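You operate a simulated robot arm through the tools that you are given. There is no shell and no other tool.

You are at the controls of a simulated robot arm. One attempt, no reset.

TASK
Top all three tumblers up to their lines from the slim jug.
Fine: put the jug back. Set down upright: slim jug.

The check looks at the end state, three seconds after you hand in, the way a careful person would. Anything else that was tipped, shoved, dropped, spilled or broken makes it a failure.

THE ROBOT
A 7-joint arm with a two-finger parallel gripper, fixed in place. Base frame: the origin is on the floor under the middle of its stand, x ahead of it, y to its left, z up; the work surface is at about z = 740. Lengths are in mm, angles in degrees, forces in N, time in s.
With the tool pointing down near the work surface it reaches from about 300 to 680 mm from the base axis. Its first joint turns from -66.0 to 66.0 degrees. Payload 1.57 kg.
The TCP is the grasp point between the finger pads, 30 mm short of the fingertips. In the tool frame z runs along the fingers and y along their closing line. Largest opening 110 mm; finger width 24, thickness 12; the body of the gripper, 48 by 112 mm, starts 78 mm behind the TCP.
Orientation is told as [roll, pitch, yaw] about the base's x, y, z axes, in that order, counted from this pose: with the fingers straight down and closing along the base's y, the tool's x points along the base's -x, its y along +y and its z along -z.

THE INTERFACE
- The arm moves only by the tool apply_moves. Its argument "commands" is a list of rows, each an object of numbers (a shift or turn left out is 0, a gripper value left out holds the last): "fingers": the opening, from 0 (shut) to 1 (fully open); "tx", "ty", "tz": the shift along the tool's x, y, z in mm; "ax", "ay", "az": the turn, a rotation vector about the tool's x, y, z in degrees. In form: [{"fingers": .., "tx": .., "ty": .., "tz": .., "ax": .., "ay": .., "az": ..}, ...]. A call has 1 to 20 rows; each row is the pose to reach, as a shift and turn from the pose commanded when the call began, along the tool's axes at that moment. A row lasts 0.2 s, in which the tool goes at most 50 mm and 8.6 degrees; a call with a longer step from one row to the next is refused whole, and so is a gripper value outside its range. A pose out of reach is approached as far as the arm can. The call stops where the force on the tool passes 40 N (or 10 N more than at its start, if that is more) or the arm is blocked; 0.2 s more then pass. Each finger travels about 108 mm/s and halts on what it meets, pressing with about 31 N; the grip force reading is that of the motor and also rises with nothing between the fingers. The clock runs only during rows and for 0.2 s after the last one: add rows that repeat a pose to give the fingers time. The reply holds the time, the measured pose of the TCP, the force on the tool along the base axes, the opening and the grip force, in the units named above and with some noise, with the torque about the TCP (base axes, N m) and any sound that the robot's microphone picked up.
- Cameras (640 x 400 px; columns grow to the right, rows downward): "scene" is fixed at [159.4, -388.2, 1401.9]; the picture's right is [0.83, -0.55, 0.00], its down [-0.33, -0.50, -0.80] and it looks along [0.44, 0.67, -0.59] (base axes); focal length 350 px, centre (320, 200). "wrist" rides on the gripper at [70, 16, -141] in the tool frame; the picture's right is [-0.23, 0.97, 0.00], its down [-0.86, -0.20, -0.48] and it looks along [-0.47, -0.11, 0.88] (tool axes); focal length 222 px, centre (320, 200). There is no depth. A picture from a camera that has moved, and an enlarged one, comes with that camera's place and axes in the base frame and with its lens.
- capture(camera): a new picture of that camera. No time passes.
- zoom(camera, box): a new picture of the part [left, top, right, bottom] of that camera's present view, enlarged. No time passes.
- close_job(): hands the job in; it is judged then, once.

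Nothing tells you positions but the pictures and the camera data. Unless the task says otherwise, let go and move clear before handing in.

The tools are called after "Emit:" as a command line: name --argument value ..., lists and objects as JSON in quotes. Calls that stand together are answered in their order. apply_moves: Moves the arm, as the interface text tells. Its arguments: {"type":"object","properties":{"commands":{"type":"array","items":{"type":"object","properties":{"fingers":{"type":"number"},"tx":{"type":"number"},"ty":{"type":"number"},"tz":{"type":"number"},"ax":{"type":"number"},"ay":{"type":"number"},"az":{"type":"number"}}}}},"required":["commands"]} The other tools are called the same way: capture (camera) takes a picture; zoom (camera, box) takes an enlarged picture of a part of a camera's view; close_job () hands the job in.

At the start:

```text
time: 0.0
ee_pos: [335.9, 147.3, 1104.1]
tcp_rot: [0.0, 0.0, -0.1]
wrist_force: [-0.4, -0.3, -0.4]
moment: [0.01, -0.02, 0.01]
width: 109.9
finger_force: 0.1
```

scene: 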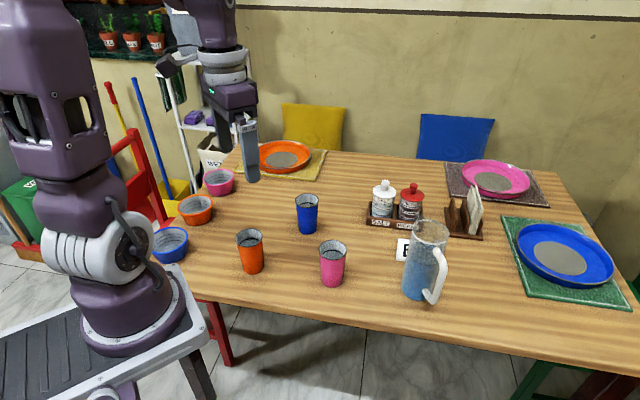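
wrist: 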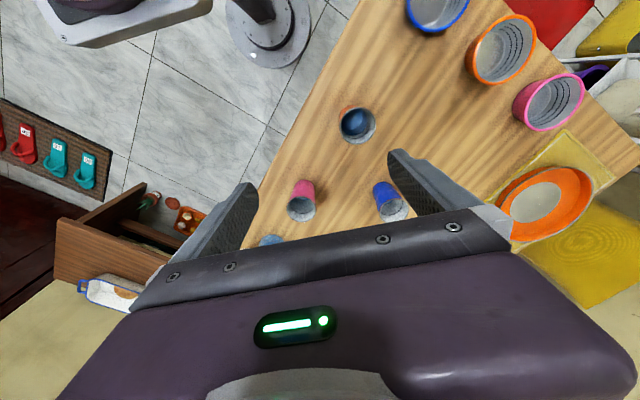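

I see three tumblers (orange, pink, blue) in the middle of the table and a tall slim jug with a white handle on the right, with bluish liquid in it. I'll zoom in to place them and find the fill lines.

Emit:
zoom --camera "scene" --box '[380, 200, 480, 310]'

Emit:
zoom --camera "scene" --box '[220, 180, 360, 300]'

Emit:
zoom --camera "wrist" --box '[240, 80, 440, 250]'

```text
3.64 times, centred on (430, 255) of scene
camera zoom: at [159.4, -388.2, 1401.9], right [0.83, -0.55, 0.0], down [-0.33, -0.5, -0.8], along [0.44, 0.67, -0.59], focal length 1271 px, centre (-80, 0)
```

zoom: 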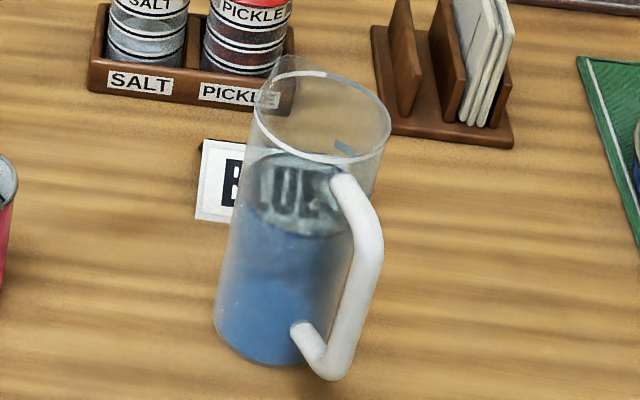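

```text
3.33 times, centred on (290, 240) of scene
camera zoom: at [159.4, -388.2, 1401.9], right [0.83, -0.55, 0.0], down [-0.33, -0.5, -0.8], along [0.44, 0.67, -0.59], focal length 1165 px, centre (420, 67)
```

zoom: 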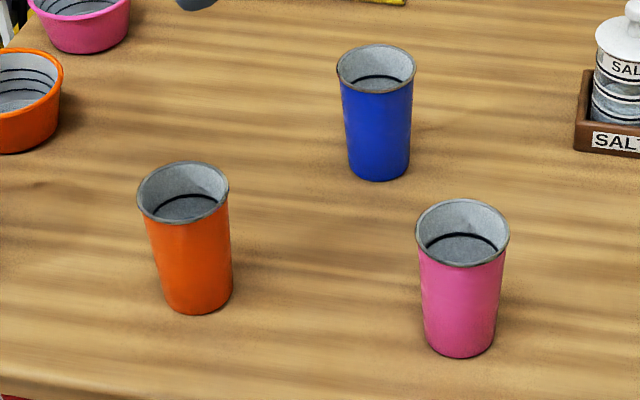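

```text
2.35 times, centred on (340, 165) of wrist
camera zoom: at [267.2, 164.1, 1245.2], right [0.23, 0.97, 0.0], down [0.86, -0.2, 0.48], along [0.47, -0.11, -0.88], focal length 523 px, centre (273, 282)
```

zoom: 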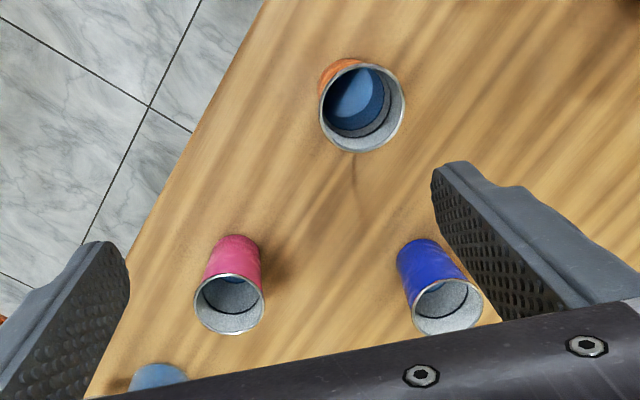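

The slim jug seems to stand at about (645, -66), roughly 190 tall and 74 across, with its handle toward -y and its spout toward +y. I place the tumblers at about orange (356, 212), pink (496, 67) and blue (549, 263), with rims near z 844. Next I'll move over toward the jug to see it better from the wrist camera.

Emit:
apply_moves --commands '[{"fingers": 1, "tx": -20, "ty": -22}, {"tx": -40, "ty": -44}, {"tx": -60, "ty": -66}, {"tx": -80, "ty": -88}, {"tx": -100, "ty": -110}, {"tx": -120, "ty": -132}, {"tx": -140, "ty": -154}, {"tx": -160, "ty": -176}, {"tx": -180, "ty": -198}, {"tx": -180, "ty": -198}]'

Emit:
capture --camera "wrist"

Emit:
capture --camera "scene"

```text
time: 2.2
ee_pos: [518.4, -48.8, 1103.3]
tcp_rot: [0.1, 0.0, 0.0]
wrist_force: [-0.4, -0.4, -1.2]
moment: [0.0, -0.01, -0.02]
width: 109.9
finger_force: 0.1
```

```text
taken
camera wrist: at [447.8, -33.4, 1244.9], right [0.23, 0.97, 0.0], down [0.86, -0.2, 0.48], along [0.47, -0.11, -0.88], focal length 222 px, centre (320, 200)
```

wrist: 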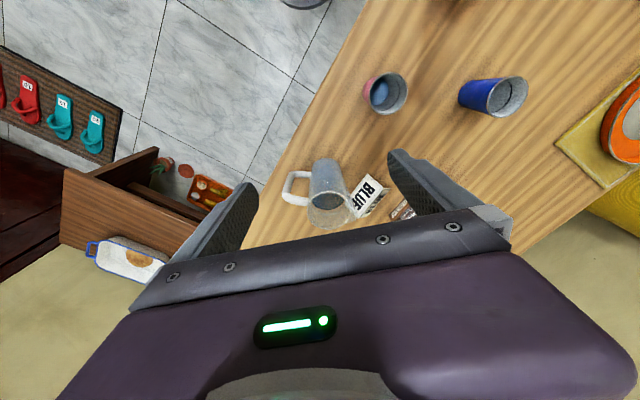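

```text
taken
```

scene: 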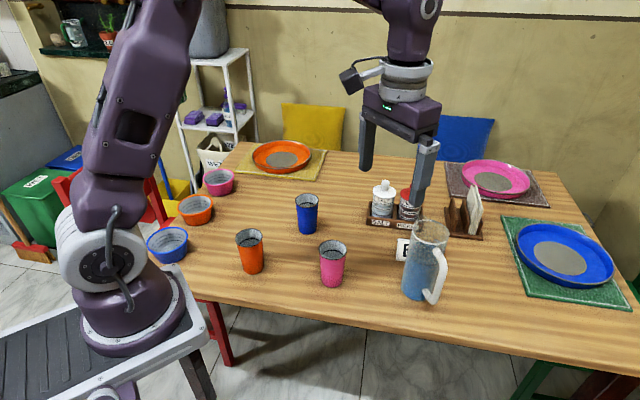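

The jug's handle shows clearly on the -y side, and a "BLUE" card lies beside the jug. I'll zoom in from the wrist camera to refine the jug's position and handle direction.

Emit:
zoom --camera "wrist" --box '[260, 130, 420, 230]'

Emit:
zoom --camera "wrist" --box '[340, 50, 540, 175]'

Emit:
zoom --camera "scene" --box '[340, 30, 480, 310]'

```text
4.00 times, centred on (340, 180) of wrist
camera zoom: at [447.8, -33.4, 1244.9], right [0.23, 0.97, 0.0], down [0.86, -0.2, 0.48], along [0.47, -0.11, -0.88], focal length 888 px, centre (240, 280)
```

zoom: 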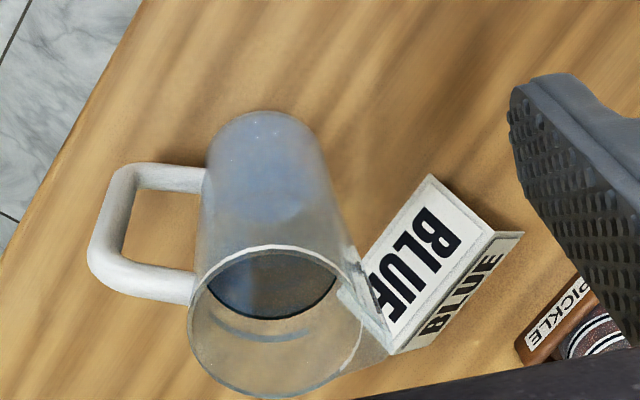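

```text
3.20 times, centred on (440, 112) of wrist
camera zoom: at [447.8, -33.4, 1244.9], right [0.23, 0.97, 0.0], down [0.86, -0.2, 0.48], along [0.47, -0.11, -0.88], focal length 711 px, centre (-64, 480)
```

zoom: 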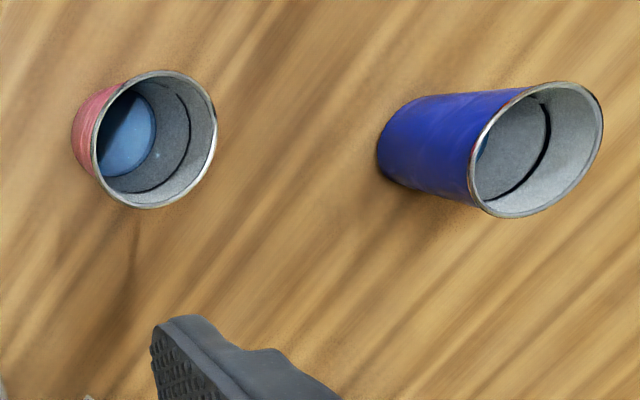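

```text
1.43 times, centred on (410, 170) of scene
camera zoom: at [159.4, -388.2, 1401.9], right [0.83, -0.55, 0.0], down [-0.33, -0.5, -0.8], along [0.44, 0.67, -0.59], focal length 499 px, centre (191, 243)
```

zoom: 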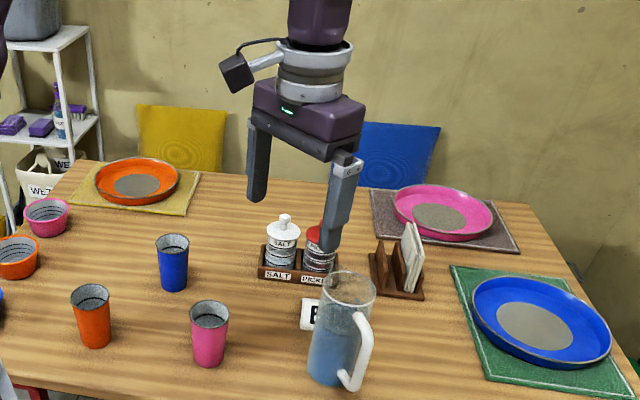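

The jug axis comes out near (642, -65). The handle points to about azimuth -110° and the spout to about +70°. I plan to straddle the body from above and lean back toward the handle, with the wrist camera on the spout side. First I'll test the yaw turn in free air.

Emit:
apply_moves --commands '[{"az": 8}, {"az": 16}, {"az": 24}, {"az": 32}, {"az": 40}, {"az": 48}, {"az": 56}, {"az": 64}, {"az": 72}, {"az": 80}, {"az": 88}, {"az": 96}, {"az": 104}, {"az": 110}, {"az": 110}, {"az": 110}]'

```text
time: 5.6
ee_pos: [517.9, -50.1, 1105.1]
tcp_rot: [0.0, -0.1, -110.2]
wrist_force: [0.0, -0.2, -0.1]
moment: [0.01, 0.02, 0.0]
width: 109.9
finger_force: 0.0
```

The yaw turn worked with no trouble. Now I'll lean the tool 30° so the hand sits toward the handle, and move to a spot about 165 mm back along the approach line to look down at the jug.

Emit:
apply_moves --commands '[{"tx": -5.4, "ty": 12.2, "tz": 9.4, "ay": 3}, {"tx": -10.8, "ty": 24.4, "tz": 18.8, "ay": 6}, {"tx": -16.2, "ty": 36.6, "tz": 28.2, "ay": 9}, {"tx": -21.6, "ty": 48.8, "tz": 37.6, "ay": 12}, {"tx": -27, "ty": 61, "tz": 47, "ay": 15}, {"tx": -32.4, "ty": 73.2, "tz": 56.4, "ay": 18}, {"tx": -37.8, "ty": 85.4, "tz": 65.8, "ay": 21}, {"tx": -43.2, "ty": 97.6, "tz": 75.2, "ay": 24}, {"tx": -48.6, "ty": 109.8, "tz": 84.6, "ay": 27}, {"tx": -54.1, "ty": 121.9, "tz": 94, "ay": 30}, {"tx": -54.1, "ty": 121.9, "tz": 94, "ay": 30}, {"tx": -54.1, "ty": 121.9, "tz": 94, "ay": 30}]'

Emit:
capture --camera "wrist"

Emit:
capture --camera "scene"

```text
time: 8.2
ee_pos: [614.0, -142.4, 1010.2]
tcp_rot: [0.0, 30.0, -110.0]
wrist_force: [-0.4, -0.6, 0.1]
moment: [0.02, 0.02, -0.03]
width: 109.8
finger_force: 0.1
```

```text
taken
camera wrist: at [624.9, -158.1, 1166.3], right [0.85, -0.52, -0.11], down [-0.52, -0.85, -0.01], along [-0.09, 0.07, -0.99], focal length 222 px, centre (320, 200)
```

wrist: 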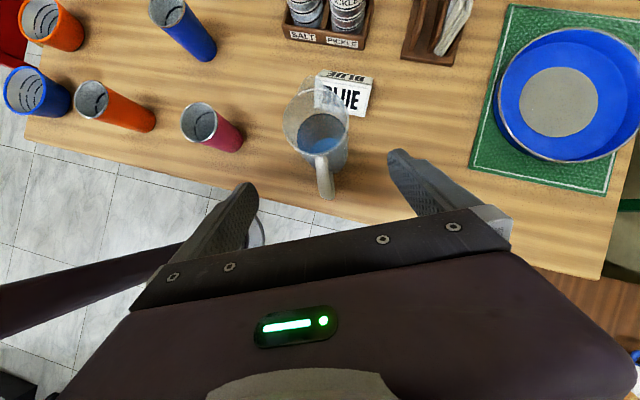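

```text
taken
```

scene: 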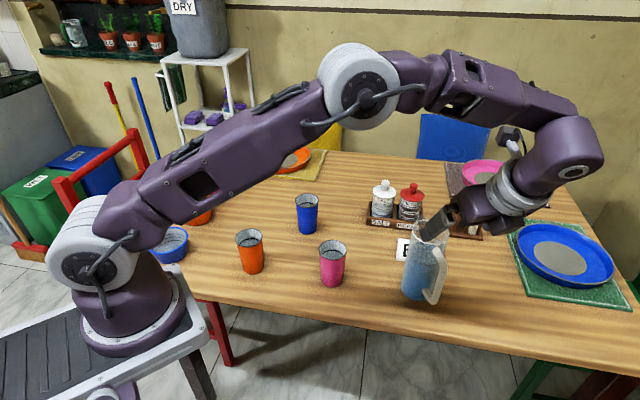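

The pose is reached cleanly, and the wrist camera looks straight down on the jug, with the handle lined up between the fingers. I'll zoom in to refine the axis and handle plane.

Emit:
zoom --camera "wrist" --box '[240, 60, 400, 210]'

Emit:
zoom --camera "wrist" --box '[60, 0, 260, 160]'

```text
2.67 times, centred on (320, 135) of wrist
camera zoom: at [624.9, -158.1, 1166.3], right [0.85, -0.52, -0.11], down [-0.52, -0.85, -0.01], along [-0.09, 0.07, -0.99], focal length 592 px, centre (320, 373)
```

zoom: 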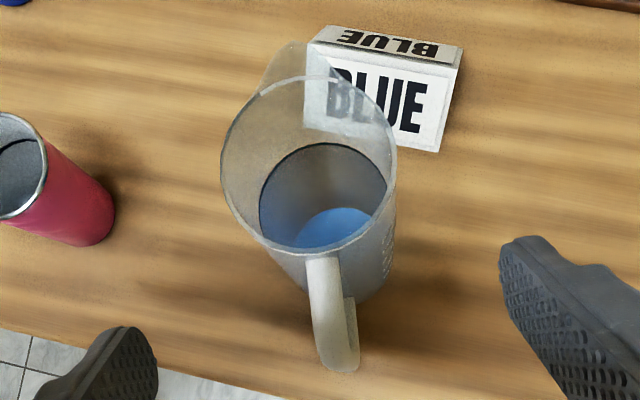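

```text
2.50 times, centred on (160, 80) of wrist
camera zoom: at [624.9, -158.1, 1166.3], right [0.85, -0.52, -0.11], down [-0.52, -0.85, -0.01], along [-0.09, 0.07, -0.99], focal length 555 px, centre (720, 500)
```

zoom: 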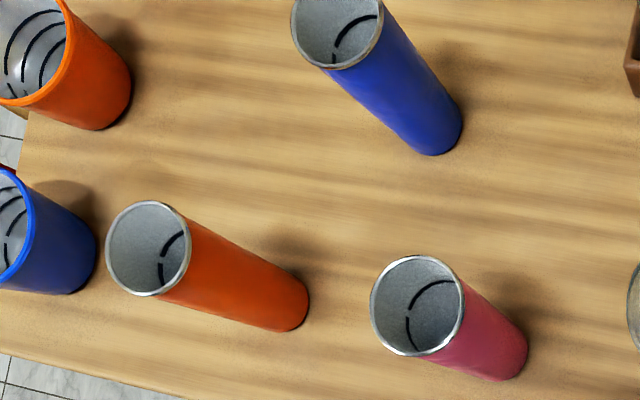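

My refined estimate puts the jug axis at (643, -66) and the rim at about z 932. The spout is near azimuth 65° and the "BLUE" tent card is clear of the fingers. I'll correct the yaw by 5°, then slide in along the approach line with the fingers open.

Emit:
apply_moves --commands '[{"tx": 0, "ty": -3, "tz": 2, "ax": -1.25, "az": 2.17}, {"tx": 0, "ty": -5.85, "tz": 4.1, "ax": -2.5, "az": 4.33}, {"tx": 0, "ty": -5.85, "tz": 4.1, "ax": -2.5, "az": 4.33}]'

```text
time: 9.0
ee_pos: [607.9, -138.5, 1005.7]
tcp_rot: [0.0, 30.0, -114.9]
wrist_force: [-0.9, 0.4, -0.1]
moment: [-0.02, -0.01, 0.01]
width: 110.0
finger_force: 0.0
```

Emit:
apply_moves --commands '[{"tz": 16}, {"tz": 32}, {"tz": 48}, {"tz": 64}, {"tz": 80}, {"tz": 96}, {"tz": 110}, {"tz": 110}]'

Emit:
capture --camera "wrist"

Emit:
capture --camera "scene"

```text
time: 10.8
ee_pos: [631.5, -88.7, 911.8]
tcp_rot: [0.0, 30.0, -115.0]
wrist_force: [0.2, 0.6, -0.8]
moment: [0.01, 0.02, -0.06]
width: 110.1
finger_force: 0.1
```

```text
taken
camera wrist: at [642.0, -105.1, 1068.8], right [0.8, -0.59, -0.11], down [-0.6, -0.8, -0.01], along [-0.08, 0.08, -0.99], focal length 222 px, centre (320, 200)
```

wrist: 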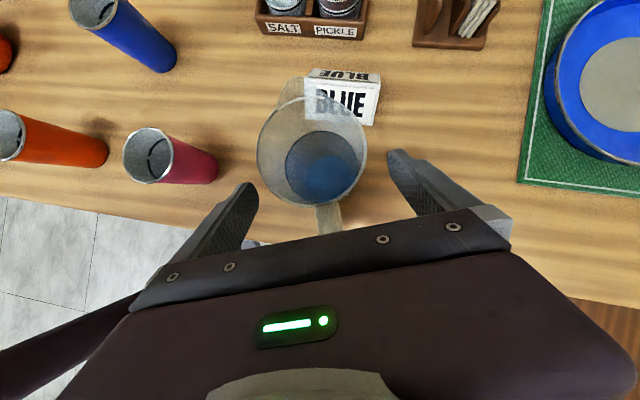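

```text
taken
```

scene: 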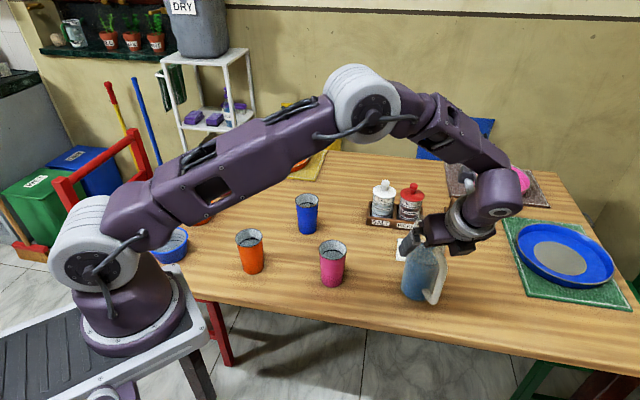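

The fingers straddle the jug with the handle between them and everything is centred. I'll finish the approach and then close gently on the body.

Emit:
apply_moves --commands '[{"ty": 0.3, "tz": 10}, {"ty": 0.6, "tz": 20}, {"ty": 1, "tz": 30}, {"ty": 1.3, "tz": 40}, {"ty": 1.3, "tz": 47}, {"ty": 1.3, "tz": 47}]'

Emit:
zoom --camera "scene" --box '[370, 170, 530, 310]'

Emit:
capture --camera "wrist"

```text
time: 12.2
ee_pos: [641.1, -67.0, 870.3]
tcp_rot: [0.0, 30.0, -115.0]
wrist_force: [0.3, -0.6, 0.7]
moment: [0.0, 0.01, -0.04]
width: 109.9
finger_force: 0.0
```

```text
2.86 times, centred on (450, 240) of scene
camera zoom: at [159.4, -388.2, 1401.9], right [0.83, -0.55, 0.0], down [-0.33, -0.5, -0.8], along [0.44, 0.67, -0.59], focal length 999 px, centre (-51, 86)
```

zoom: 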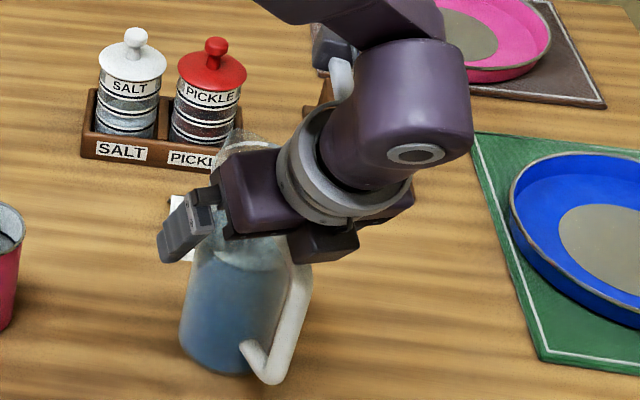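

```text
taken
camera wrist: at [653.1, -83.9, 1027.9], right [0.8, -0.59, -0.11], down [-0.6, -0.8, -0.01], along [-0.08, 0.08, -0.99], focal length 222 px, centre (320, 200)
```

wrist: 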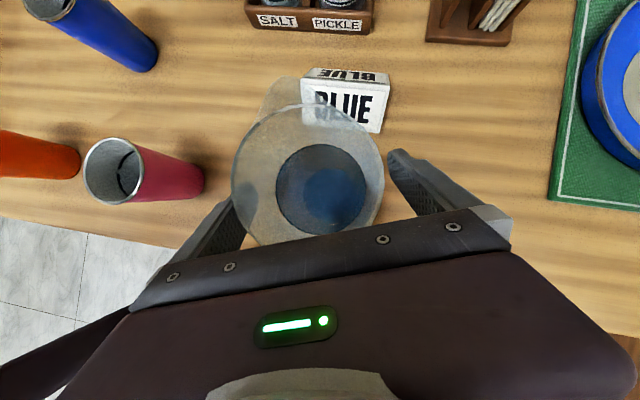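

I'm in place around the body at z 870. Now I'll close the fingers.

Emit:
apply_moves --commands '[{"fingers": 0.8}, {"fingers": 0.7}, {"fingers": 0.6}, {"fingers": 0.5}, {"fingers": 0.4}, {"fingers": 0.4}, {"fingers": 0.4}]'

Emit:
capture --camera "wrist"

```text
time: 13.8
ee_pos: [643.8, -67.5, 870.9]
tcp_rot: [0.0, 29.9, -115.1]
wrist_force: [-2.2, 1.9, 0.5]
moment: [0.08, 0.12, -0.01]
width: 63.7
finger_force: 31.2
```

```text
taken
camera wrist: at [653.0, -83.9, 1028.0], right [0.8, -0.59, -0.11], down [-0.6, -0.8, -0.01], along [-0.08, 0.08, -0.99], focal length 222 px, centre (320, 200)
```

wrist: 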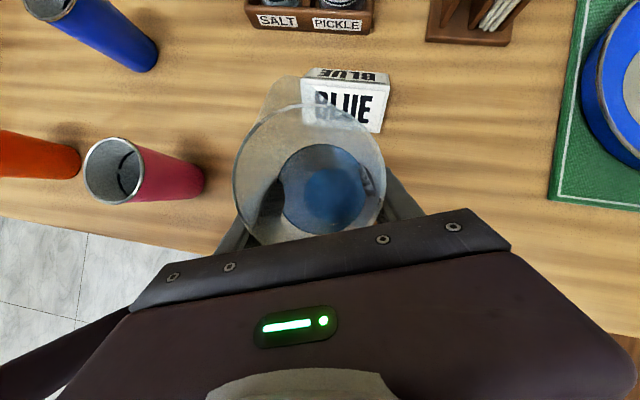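

The grip holds at 63.7 mm with 31 N. I'll lift straight up a few centimetres first to check that it is secure.

Emit:
apply_moves --commands '[{"tx": 1, "tz": -1.7}, {"tx": 2.5, "tz": -4.3}, {"tx": 5, "tz": -8.7}, {"tx": 10, "tz": -17.3}, {"tx": 15, "tz": -26}, {"tx": 20, "tz": -34.6}, {"tx": 20, "tz": -34.6}]'

Emit:
zoom --camera "scene" --box '[370, 150, 530, 310]'

Emit:
capture --camera "wrist"

```text
time: 15.4
ee_pos: [642.2, -67.2, 911.5]
tcp_rot: [0.0, 30.0, -115.0]
wrist_force: [0.7, 0.2, -6.3]
moment: [0.05, -0.01, 0.0]
width: 63.9
finger_force: 31.0
```

```text
2.50 times, centred on (450, 230) of scene
camera zoom: at [159.5, -388.2, 1401.9], right [0.83, -0.55, 0.0], down [-0.33, -0.5, -0.8], along [0.44, 0.67, -0.59], focal length 874 px, centre (-5, 125)
```

zoom: 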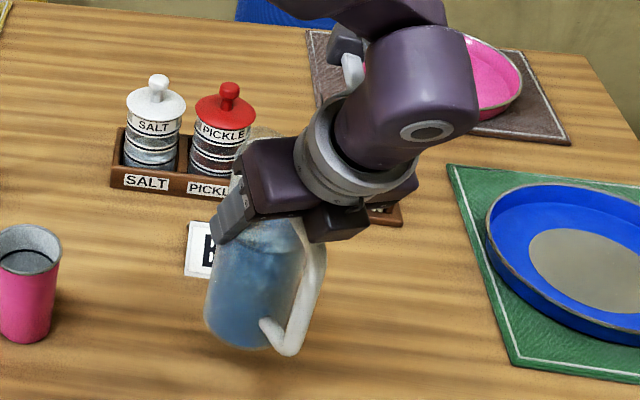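

```text
taken
camera wrist: at [653.3, -84.5, 1067.8], right [0.8, -0.59, -0.11], down [-0.6, -0.8, -0.01], along [-0.08, 0.08, -0.99], focal length 222 px, centre (320, 200)
```

wrist: 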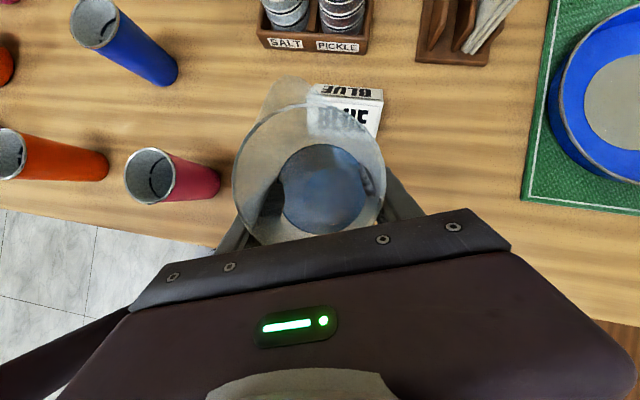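

The jug hangs steadily, with a total load of about 6.3 N. Next I'll lift it above tumbler height and carry it upright toward the pink tumbler, turning the spout to azimuth about 140° so both cameras can see the pour.

Emit:
apply_moves --commands '[{"tx": 6, "tz": -10.4}, {"tx": 15, "tz": -26}, {"tx": 24, "tz": -41.6}, {"tx": 33, "tz": -57.2}, {"tx": 42, "tz": -72.7}, {"tx": 49.25, "tz": -85.3}, {"tx": 51.94, "ty": -8.98, "tz": -83.75, "ax": 2.88, "az": -5.0}, {"tx": 54.63, "ty": -17.95, "tz": -82.19, "ax": 5.77, "az": -9.99}, {"tx": 57.33, "ty": -26.93, "tz": -80.64, "ax": 8.65, "az": -14.99}, {"tx": 60.02, "ty": -35.91, "tz": -79.08, "ax": 11.54, "az": -19.98}, {"tx": 62.71, "ty": -44.88, "tz": -77.53, "ax": 14.42, "az": -24.98}, {"tx": 65.4, "ty": -53.86, "tz": -75.98, "ax": 17.31, "az": -29.98}, {"tx": 68.1, "ty": -62.84, "tz": -74.42, "ax": 20.19, "az": -34.97}, {"tx": 70.79, "ty": -71.82, "tz": -72.87, "ax": 23.08, "az": -39.97}, {"tx": 73.48, "ty": -80.79, "tz": -71.32, "ax": 25.96, "az": -44.97}, {"tx": 76.17, "ty": -89.77, "tz": -69.76, "ax": 28.85, "az": -49.96}, {"tx": 78.87, "ty": -98.75, "tz": -68.21, "ax": 31.73, "az": -54.96}, {"tx": 81.56, "ty": -107.72, "tz": -66.65, "ax": 34.62, "az": -59.95}, {"tx": 84.25, "ty": -116.7, "tz": -65.1, "ax": 37.5, "az": -64.95}, {"tx": 84.25, "ty": -116.7, "tz": -65.1, "ax": 37.5, "az": -64.95}]'

Emit:
capture --camera "scene"

Emit:
capture --camera "wrist"

```text
time: 19.6
ee_pos: [554.5, 18.1, 1009.1]
tcp_rot: [0.0, 30.0, -40.0]
wrist_force: [-0.1, -0.7, -6.3]
moment: [-0.01, 0.08, -0.01]
width: 63.8
finger_force: 31.0
```

```text
taken
```

scene: 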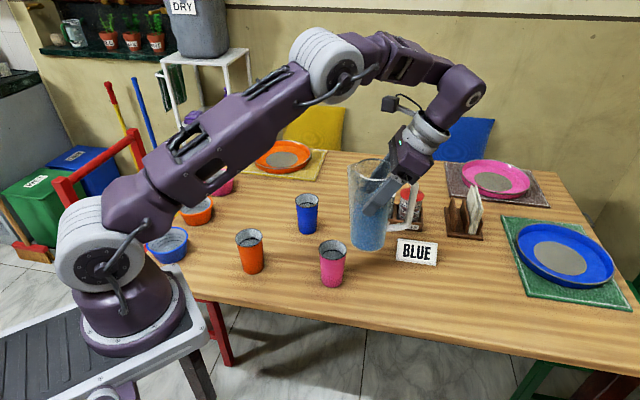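

```text
taken
camera wrist: at [572.3, 24.2, 1165.7], right [0.78, 0.62, -0.11], down [0.62, -0.78, -0.01], along [-0.1, -0.06, -0.99], focal length 222 px, centre (320, 200)
```

wrist: 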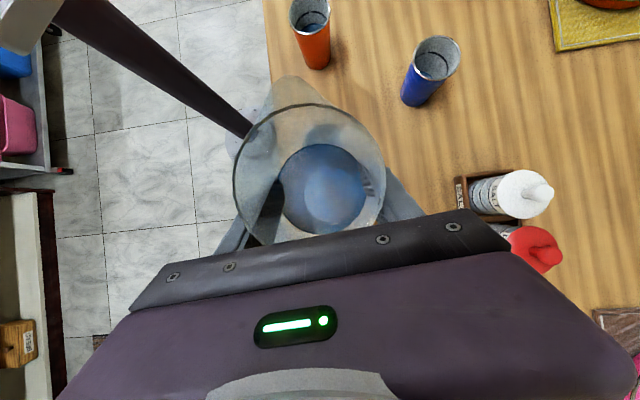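

The jug is level, the spout is aligned, and its tip sits about 49 mm from the axis and 61 mm above my grip. I'll lower it and pre-tilt to 45°, which should be below the pouring angle of about 57°, bringing the spout over the pink tumbler.

Emit:
apply_moves --commands '[{"tx": -4, "ty": -0.3, "tz": 5.3, "ay": -3}, {"tx": -8, "ty": -0.6, "tz": 10.7, "ay": -6}, {"tx": -12, "ty": -0.8, "tz": 16, "ay": -9}, {"tx": -15.8, "ty": -1.1, "tz": 21.3, "ay": -12}, {"tx": -19.8, "ty": -1.4, "tz": 26.7, "ay": -15}, {"tx": -23.8, "ty": -1.6, "tz": 32, "ay": -18}, {"tx": -27.7, "ty": -1.9, "tz": 37.3, "ay": -21}, {"tx": -31.7, "ty": -2.2, "tz": 42.7, "ay": -24}, {"tx": -35.6, "ty": -2.5, "tz": 48, "ay": -27}, {"tx": -39.6, "ty": -2.7, "tz": 53.3, "ay": -30}, {"tx": -43.6, "ty": -3, "tz": 58.7, "ay": -33}, {"tx": -47.5, "ty": -3.3, "tz": 64, "ay": -36}, {"tx": -51.5, "ty": -3.6, "tz": 69.3, "ay": -39}, {"tx": -55.4, "ty": -3.8, "tz": 74.7, "ay": -42}, {"tx": -59.4, "ty": -4.1, "tz": 80, "ay": -45}, {"tx": -59.4, "ty": -4.1, "tz": 80, "ay": -45}, {"tx": -59.4, "ty": -4.1, "tz": 80, "ay": -45}]'

Emit:
capture --camera "scene"

Emit:
capture --camera "wrist"

```text
time: 23.2
ee_pos: [560.7, 7.6, 910.2]
tcp_rot: [0.0, -15.1, -39.9]
wrist_force: [0.7, 0.7, -6.0]
moment: [0.1, 0.18, -0.01]
width: 63.8
finger_force: 31.6
```

```text
taken
```

scene: 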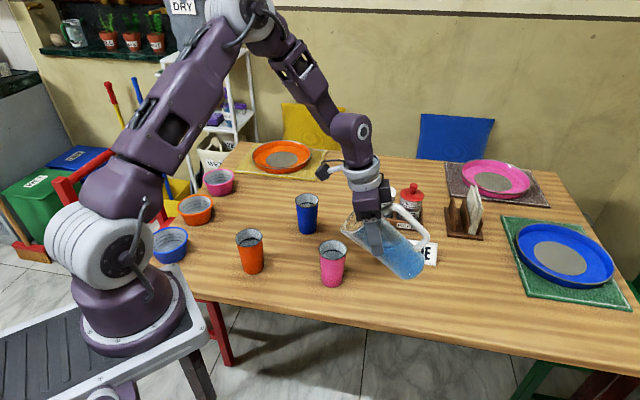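

```text
taken
camera wrist: at [491.0, 86.6, 1028.3], right [0.79, 0.6, 0.06], down [0.41, -0.6, 0.68], along [0.45, -0.52, -0.73], focal length 222 px, centre (320, 200)
```

wrist: 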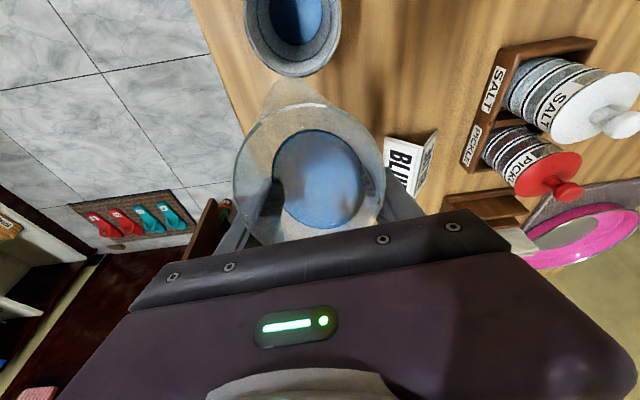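

The spout is just short of the pink tumbler and nothing has been poured yet. I'll zoom both views to read the levels and the fill line.

Emit:
zoom --camera "wrist" --box '[220, 0, 400, 240]'

Emit:
zoom --camera "scene" --box '[290, 170, 450, 290]'

Emit:
zoom --camera "wrist" --box '[230, 0, 360, 80]'

```text
1.67 times, centred on (310, 120) of wrist
camera zoom: at [491.0, 86.6, 1028.3], right [0.79, 0.6, 0.06], down [0.41, -0.6, 0.68], along [0.45, -0.52, -0.73], focal length 370 px, centre (337, 333)
```

zoom: 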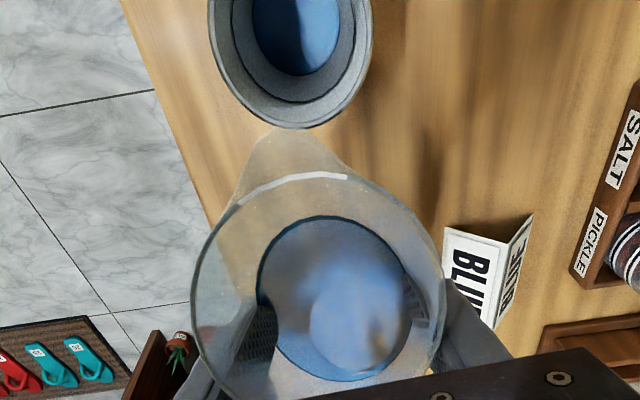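

```text
3.33 times, centred on (370, 230) of scene
camera zoom: at [159.5, -388.2, 1401.9], right [0.83, -0.55, 0.0], down [-0.33, -0.5, -0.8], along [0.44, 0.67, -0.59], focal length 1165 px, centre (153, 100)
```

zoom: 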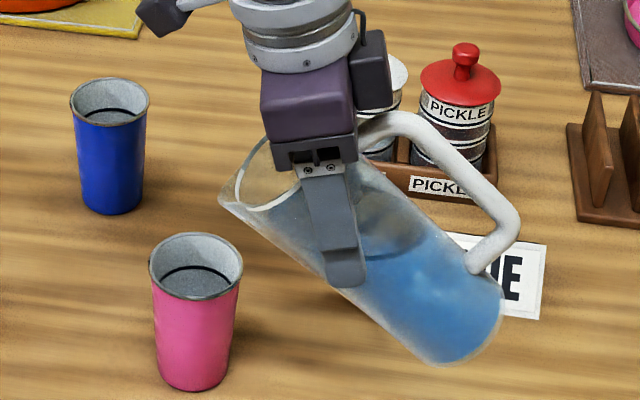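

```text
4.92 times, centred on (295, 40) of wrist
camera zoom: at [491.0, 86.6, 1028.3], right [0.79, 0.6, 0.06], down [0.41, -0.6, 0.68], along [0.45, -0.52, -0.73], focal length 1094 px, centre (443, 988)
```

zoom: 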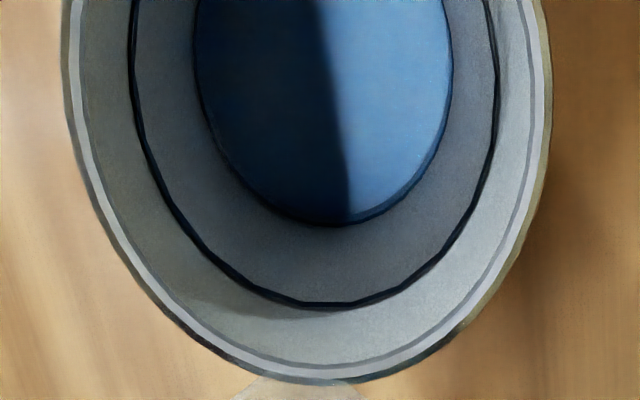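

The pink tumbler holds only about 15 mm of water and its black line sits near z 814, so it needs a fair amount. The spout lines up laterally and is about 12 mm short of the tumbler's centre. I'll lower the jug and ease the tilt toward 55°.

Emit:
apply_moves --commands '[{"tx": 1.5, "tz": 5.8}, {"tx": 3, "tz": 11.6}, {"tx": 4.5, "tz": 17.5, "ay": -1}, {"tx": 6, "tz": 23.3, "ay": -2.5}, {"tx": 7.5, "tz": 29.1, "ay": -4}, {"tx": 7.5, "tz": 29.1, "ay": -5.5}, {"tx": 7.5, "tz": 29.1, "ay": -7}, {"tx": 7.5, "tz": 29.1, "ay": -8.5}, {"tx": 7.5, "tz": 29.1, "ay": -10}, {"tx": 7.5, "tz": 29.1, "ay": -10}, {"tx": 7.5, "tz": 29.1, "ay": -10}]'

Emit:
zoom --camera "wrist" --box '[220, 0, 400, 240]'

Emit:
zoom --camera "scene" --box '[290, 170, 450, 290]'

```text
time: 25.6
ee_pos: [559.8, 7.3, 879.8]
tcp_rot: [0.0, -25.0, -40.1]
wrist_force: [-0.1, -0.3, -5.4]
moment: [0.16, 0.17, 0.0]
width: 63.9
finger_force: 30.8
```

```text
1.67 times, centred on (310, 120) of wrist
camera zoom: at [476.5, 98.1, 978.1], right [0.78, 0.61, 0.1], down [0.31, -0.52, 0.8], along [0.54, -0.59, -0.6], focal length 370 px, centre (337, 333)
```

zoom: 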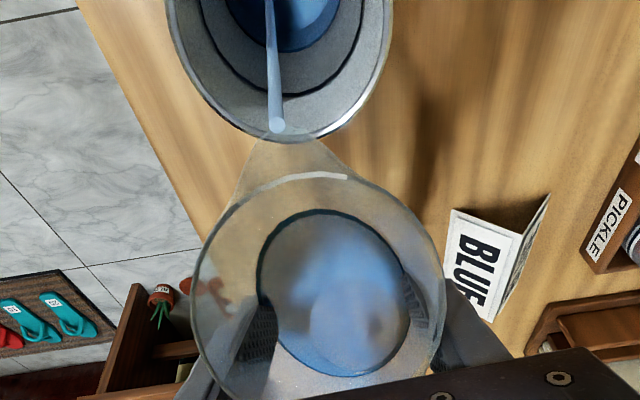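

```text
3.33 times, centred on (370, 230) of scene
camera zoom: at [159.5, -388.2, 1401.9], right [0.83, -0.55, 0.0], down [-0.33, -0.5, -0.8], along [0.44, 0.67, -0.59], focal length 1165 px, centre (153, 100)
```

zoom: 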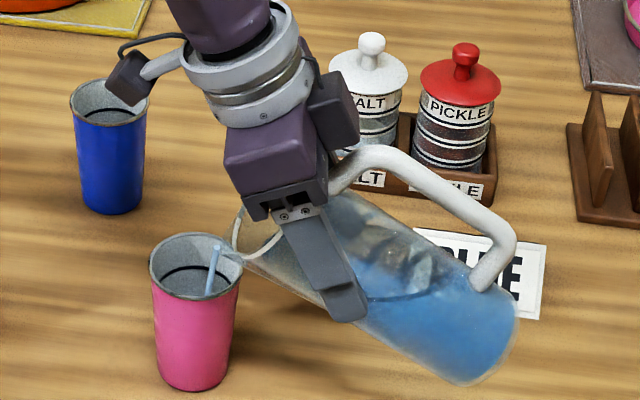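

It is already pouring cleanly into the pink tumbler at 55°. I'll hold this pose briefly to see the flow rate and how fast the level rises.

Emit:
apply_moves --commands '[{}, {}]'

Emit:
zoom --camera "wrist" --box '[220, 0, 380, 100]'

Emit:
zoom --camera "scene" --box '[290, 170, 450, 290]'

```text
time: 26.2
ee_pos: [560.8, 7.2, 879.5]
tcp_rot: [-0.1, -24.9, -40.0]
wrist_force: [-0.4, 0.4, -5.4]
moment: [0.14, 0.19, 0.0]
width: 63.8
finger_force: 31.2
```

```text
4.00 times, centred on (300, 50) of wrist
camera zoom: at [476.6, 98.1, 978.1], right [0.78, 0.61, 0.1], down [0.31, -0.52, 0.8], along [0.54, -0.59, -0.6], focal length 888 px, centre (400, 800)
```

zoom: 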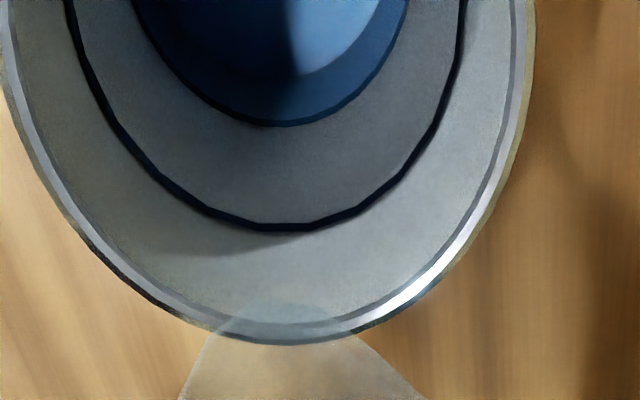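

```text
3.33 times, centred on (370, 230) of scene
camera zoom: at [159.5, -388.2, 1401.9], right [0.83, -0.55, 0.0], down [-0.33, -0.5, -0.8], along [0.44, 0.67, -0.59], focal length 1165 px, centre (153, 100)
```

zoom: 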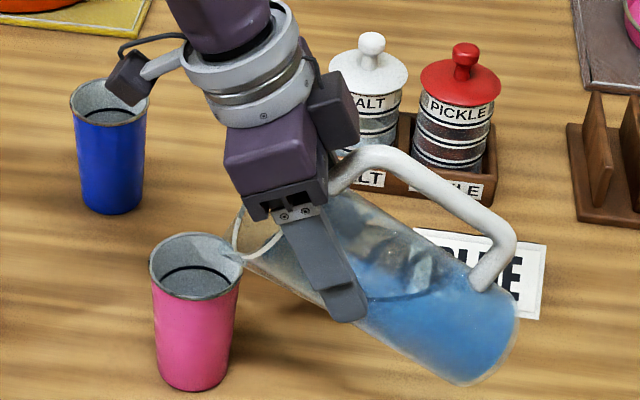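

The flow stops by itself at each tilt, so the pour can be controlled by angle. The pink level rose to about z 766, against the line at about 810. I'll tilt to 60° in small steps, keeping the spout tip in place.

Emit:
apply_moves --commands '[{"tx": -0.2, "tz": -0.8, "ay": -1}, {"tx": -0.3, "tz": -1.6, "ay": -2}, {"tx": -0.5, "tz": -2.4, "ay": -3}, {"tx": -0.6, "tz": -3.2, "ay": -4}, {"tx": -0.8, "tz": -4, "ay": -5}, {"tx": -0.8, "tz": -4, "ay": -5}, {"tx": -0.8, "tz": -4, "ay": -5}, {"tx": -0.8, "tz": -4, "ay": -5}]'

Emit:
zoom --camera "wrist" --box '[220, 0, 380, 100]'

Emit:
zoom --camera "scene" --box '[290, 170, 450, 290]'

```text
time: 28.0
ee_pos: [559.2, 8.6, 885.6]
tcp_rot: [0.0, -29.9, -40.0]
wrist_force: [0.0, -0.2, -5.8]
moment: [0.12, 0.18, -0.02]
width: 63.7
finger_force: 31.2
```

```text
4.00 times, centred on (300, 50) of wrist
camera zoom: at [469.7, 104.1, 971.5], right [0.78, 0.62, 0.11], down [0.26, -0.48, 0.84], along [0.58, -0.63, -0.53], focal length 888 px, centre (400, 800)
```

zoom: 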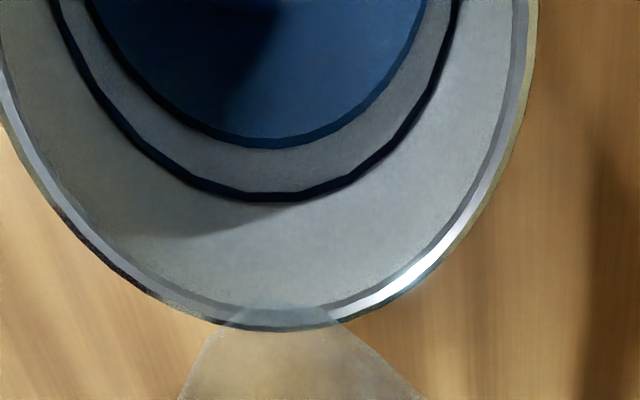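

```text
3.33 times, centred on (370, 230) of scene
camera zoom: at [159.5, -388.2, 1401.9], right [0.83, -0.55, 0.0], down [-0.33, -0.5, -0.8], along [0.44, 0.67, -0.59], focal length 1165 px, centre (153, 100)
```

zoom: 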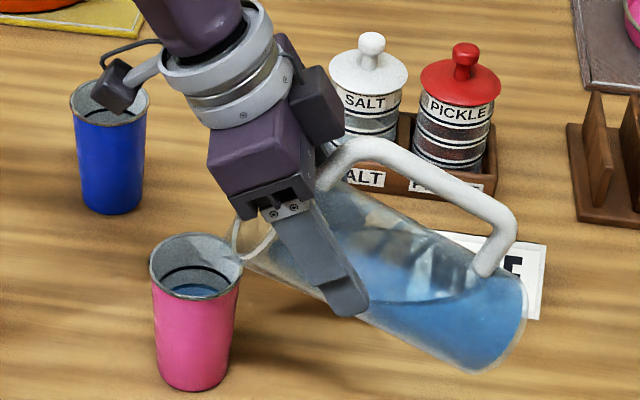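

The pink level is now near z 793, about 17 mm below the line. I'll take two more degrees.

Emit:
apply_moves --commands '[{"tx": -0.2, "tz": -0.7, "ay": -1}, {"tx": -0.4, "tz": -1.5, "ay": -2}, {"tx": -0.4, "tz": -1.5, "ay": -2}, {"tx": -0.4, "tz": -1.5, "ay": -2}, {"tx": -0.4, "tz": -1.5, "ay": -2}]'

Emit:
zoom --camera "wrist" --box '[220, 0, 380, 100]'

Emit:
zoom --camera "scene" --box '[310, 220, 370, 290]'

```text
time: 29.2
ee_pos: [559.0, 8.5, 885.2]
tcp_rot: [0.0, -32.0, -40.0]
wrist_force: [0.6, -0.5, -4.1]
moment: [0.14, 0.16, 0.02]
width: 64.1
finger_force: 31.3
```

```text
4.00 times, centred on (300, 50) of wrist
camera zoom: at [466.8, 106.7, 968.3], right [0.77, 0.62, 0.12], down [0.23, -0.46, 0.86], along [0.59, -0.64, -0.5], focal length 888 px, centre (400, 800)
```

zoom: 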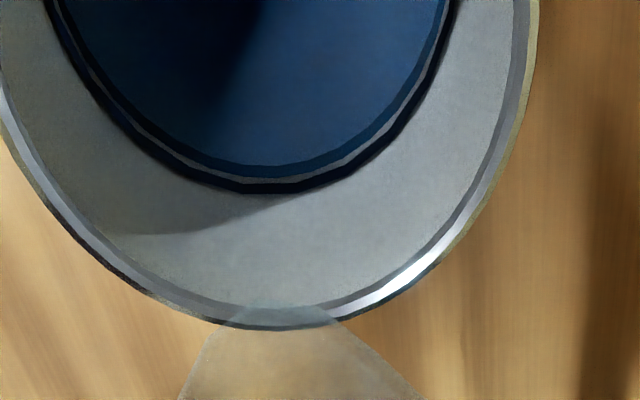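

```text
5.71 times, centred on (340, 255) of scene
camera zoom: at [159.5, -388.2, 1401.9], right [0.83, -0.55, 0.0], down [-0.33, -0.5, -0.8], along [0.44, 0.67, -0.59], focal length 1997 px, centre (206, -114)
```

zoom: 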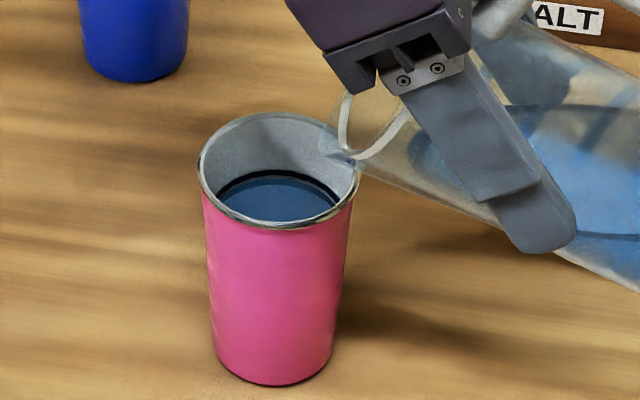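

The pink tumbler is only a few millimetres below its line. I'll add a half-degree nudge.

Emit:
apply_moves --commands '[{"tx": -0.1, "tz": -0.4, "ay": -0.5}, {"tx": -0.1, "tz": -0.4, "ay": -0.5}, {"tx": -0.1, "tz": -0.4, "ay": -0.5}, {"tx": -0.1, "tz": -0.4, "ay": -0.5}]'

Emit:
zoom --camera "wrist" --box '[240, 0, 340, 62]'

Emit:
zoom --camera "scene" --box '[320, 230, 360, 255]'

```text
time: 30.2
ee_pos: [558.7, 8.6, 885.0]
tcp_rot: [0.0, -32.5, -39.9]
wrist_force: [1.0, 0.5, -4.8]
moment: [0.16, 0.18, -0.04]
width: 64.0
finger_force: 31.1
```

```text
6.40 times, centred on (290, 31) of wrist
camera zoom: at [466.3, 107.4, 967.1], right [0.77, 0.62, 0.12], down [0.23, -0.45, 0.86], along [0.59, -0.64, -0.49], focal length 1422 px, centre (512, 1282)
```

zoom: 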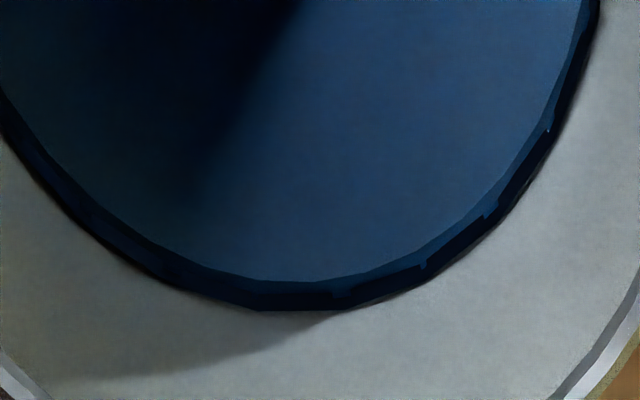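

```text
16.00 times, centred on (340, 242) of scene
camera zoom: at [159.5, -388.2, 1401.9], right [0.83, -0.55, 0.0], down [-0.33, -0.5, -0.8], along [0.44, 0.67, -0.59], focal length 5592 px, centre (0, -480)
```

zoom: 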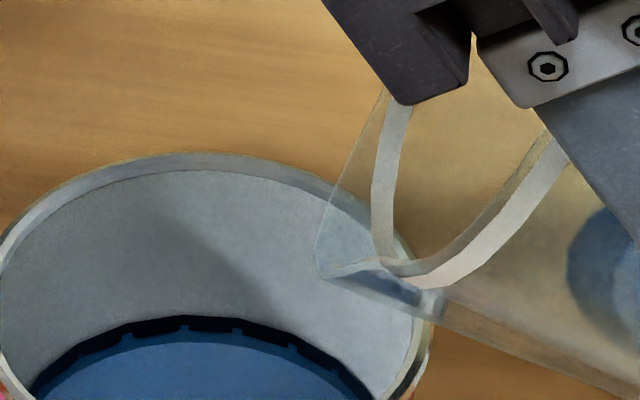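

Pink is now touching the lower edge of its line. I'll make one tiny nudge to centre it and then tilt back.

Emit:
apply_moves --commands '[{"tx": 0, "tz": -0.2, "ay": -0.3}, {"tx": 0, "tz": -0.2, "ay": -0.3}, {"tx": 0, "tz": -0.2, "ay": -0.3}]'

Emit:
zoom --camera "wrist" --box '[240, 0, 340, 62]'

Emit:
zoom --camera "scene" --box '[320, 235, 360, 260]'

```text
time: 31.0
ee_pos: [559.2, 8.2, 886.1]
tcp_rot: [0.0, -32.8, -39.9]
wrist_force: [-0.3, 0.1, -3.9]
moment: [0.12, 0.15, 0.02]
width: 63.9
finger_force: 30.9
```

```text
6.40 times, centred on (290, 31) of wrist
camera zoom: at [466.1, 107.6, 966.8], right [0.77, 0.62, 0.12], down [0.22, -0.45, 0.87], along [0.59, -0.64, -0.49], focal length 1422 px, centre (512, 1282)
```

zoom: 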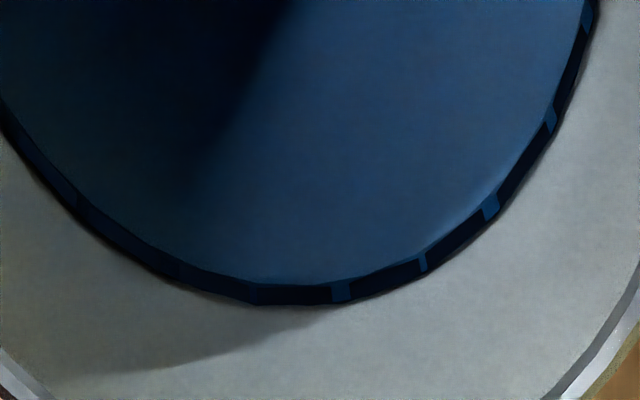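

```text
16.00 times, centred on (340, 248) of scene
camera zoom: at [159.5, -388.2, 1401.9], right [0.83, -0.55, 0.0], down [-0.33, -0.5, -0.8], along [0.44, 0.67, -0.59], focal length 5592 px, centre (0, -560)
```

zoom: 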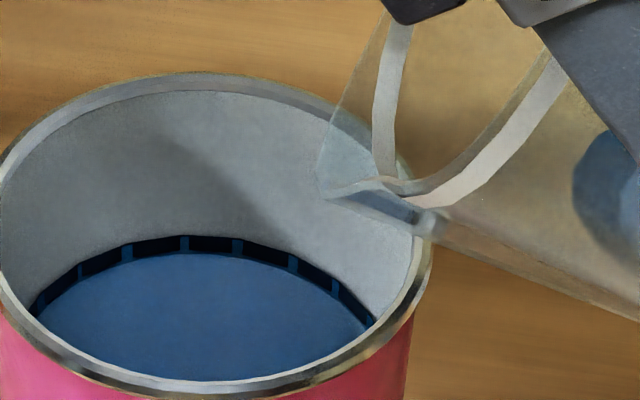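

Pink is right on its line. Now I'll tilt back, lift, and look at the other two tumblers on the way to blue.

Emit:
apply_moves --commands '[{"tx": -1.3, "tz": -2.1, "ay": 2.2}, {"tx": -2.7, "tz": -4.2, "ay": 4.4}, {"tx": -4.1, "tz": -6.3, "ay": 6.6}, {"tx": -5.4, "tz": -8.4, "ay": 8.8}, {"tx": -6.8, "tz": -10.5, "ay": 11}, {"tx": -8.1, "tz": -12.6, "ay": 13.2}, {"tx": -9.5, "tz": -14.7, "ay": 15.4}, {"tx": -10.8, "tz": -16.8, "ay": 17.8}, {"tx": -16.3, "tz": -25.2, "ay": 18.8}, {"tx": -24.4, "tz": -37.8, "ay": 19.8}, {"tx": -32.5, "tz": -50.4, "ay": 20.8}, {"tx": -40.6, "tz": -63, "ay": 21.8}, {"tx": -48.8, "tz": -75.7, "ay": 22.8}, {"tx": -56.3, "tz": -87.4, "ay": 22.8}, {"tx": -61.8, "tz": -95.8, "ay": 22.8}, {"tx": -61.8, "tz": -95.8, "ay": 22.8}]'

Emit:
capture --camera "scene"

Emit:
capture --camera "wrist"

```text
time: 34.4
ee_pos: [560.3, 7.7, 1000.3]
tcp_rot: [0.0, -10.1, -40.0]
wrist_force: [-1.1, -0.1, -5.0]
moment: [0.06, 0.16, 0.02]
width: 63.9
finger_force: 31.1
```

```text
taken
```

scene: 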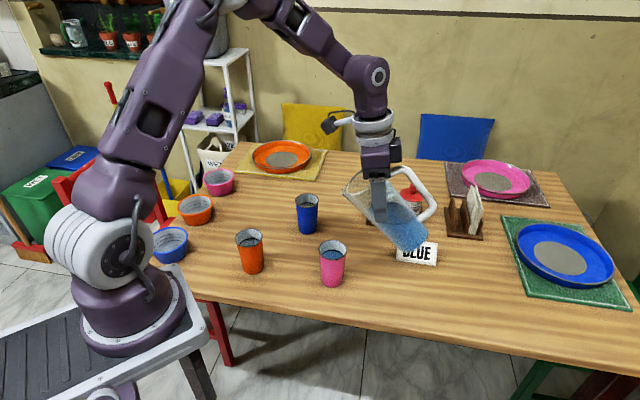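

```text
taken
camera wrist: at [498.5, 80.6, 1126.9], right [0.8, 0.6, 0.04], down [0.45, -0.64, 0.62], along [0.4, -0.48, -0.78], focal length 222 px, centre (320, 200)
```

wrist: 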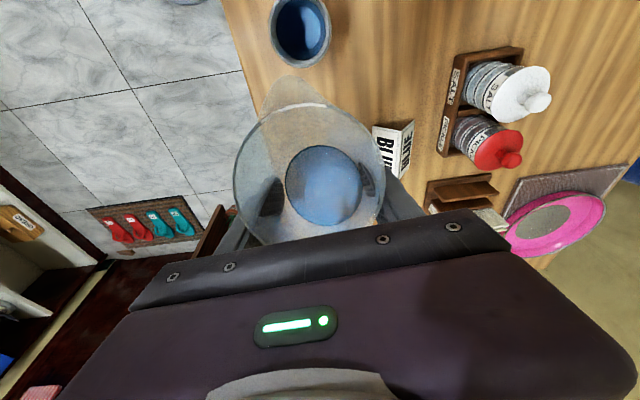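

The jug is clear and steady, and pink looks full to its line. Next is the blue tumbler: I'll carry the jug over it high up, turning the spout to azimuth 120° to stay away from the condiment rack.

Emit:
apply_moves --commands '[{"tx": 6.7, "ty": 12, "tz": -1.2, "ax": 0.29, "az": 1.64}, {"tx": 13.3, "ty": 23.9, "tz": -2.4, "ax": 0.58, "az": 3.28}, {"tx": 20, "ty": 35.9, "tz": -3.5, "ax": 0.87, "az": 4.93}, {"tx": 26.7, "ty": 47.8, "tz": -4.7, "ax": 1.16, "az": 6.57}, {"tx": 33.3, "ty": 59.8, "tz": -5.9, "ax": 1.45, "az": 8.21}, {"tx": 40, "ty": 71.7, "tz": -7.1, "ax": 1.74, "az": 9.85}, {"tx": 46.7, "ty": 83.7, "tz": -8.2, "ax": 2.02, "az": 11.49}, {"tx": 53.3, "ty": 95.6, "tz": -9.4, "ax": 2.31, "az": 13.13}, {"tx": 60, "ty": 107.6, "tz": -10.6, "ax": 2.6, "az": 14.78}, {"tx": 66.7, "ty": 119.5, "tz": -11.8, "ax": 2.89, "az": 16.42}, {"tx": 73.3, "ty": 131.5, "tz": -12.9, "ax": 3.18, "az": 18.06}, {"tx": 80, "ty": 143.4, "tz": -14.1, "ax": 3.47, "az": 19.7}, {"tx": 80, "ty": 143.4, "tz": -14.1, "ax": 3.47, "az": 19.7}]'

Emit:
capture --camera "scene"

Emit:
capture --camera "wrist"

```text
time: 37.2
ee_pos: [589.9, 171.8, 998.8]
tcp_rot: [0.0, -10.0, -60.1]
wrist_force: [-0.7, 0.7, -4.3]
moment: [0.12, 0.11, 0.01]
width: 63.9
finger_force: 31.1
```

```text
taken
```

scene: 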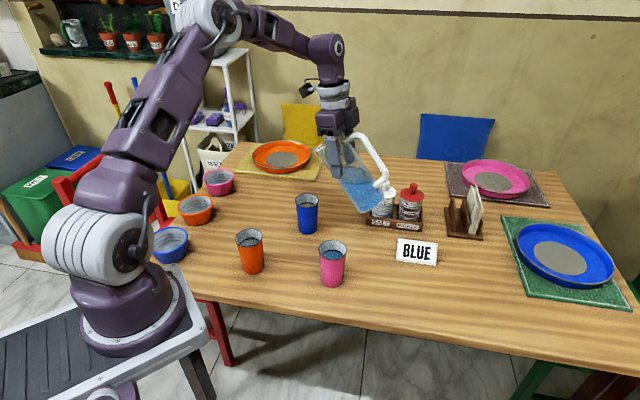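

```text
taken
camera wrist: at [557.1, 258.5, 1126.1], right [0.96, 0.29, 0.04], down [0.21, -0.76, 0.62], along [0.21, -0.58, -0.78], focal length 222 px, centre (320, 200)
```

wrist: 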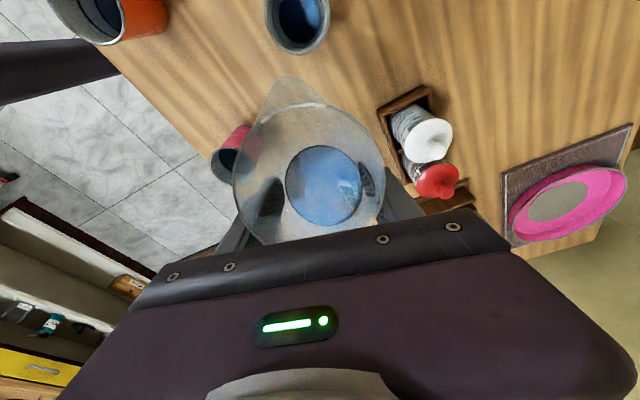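

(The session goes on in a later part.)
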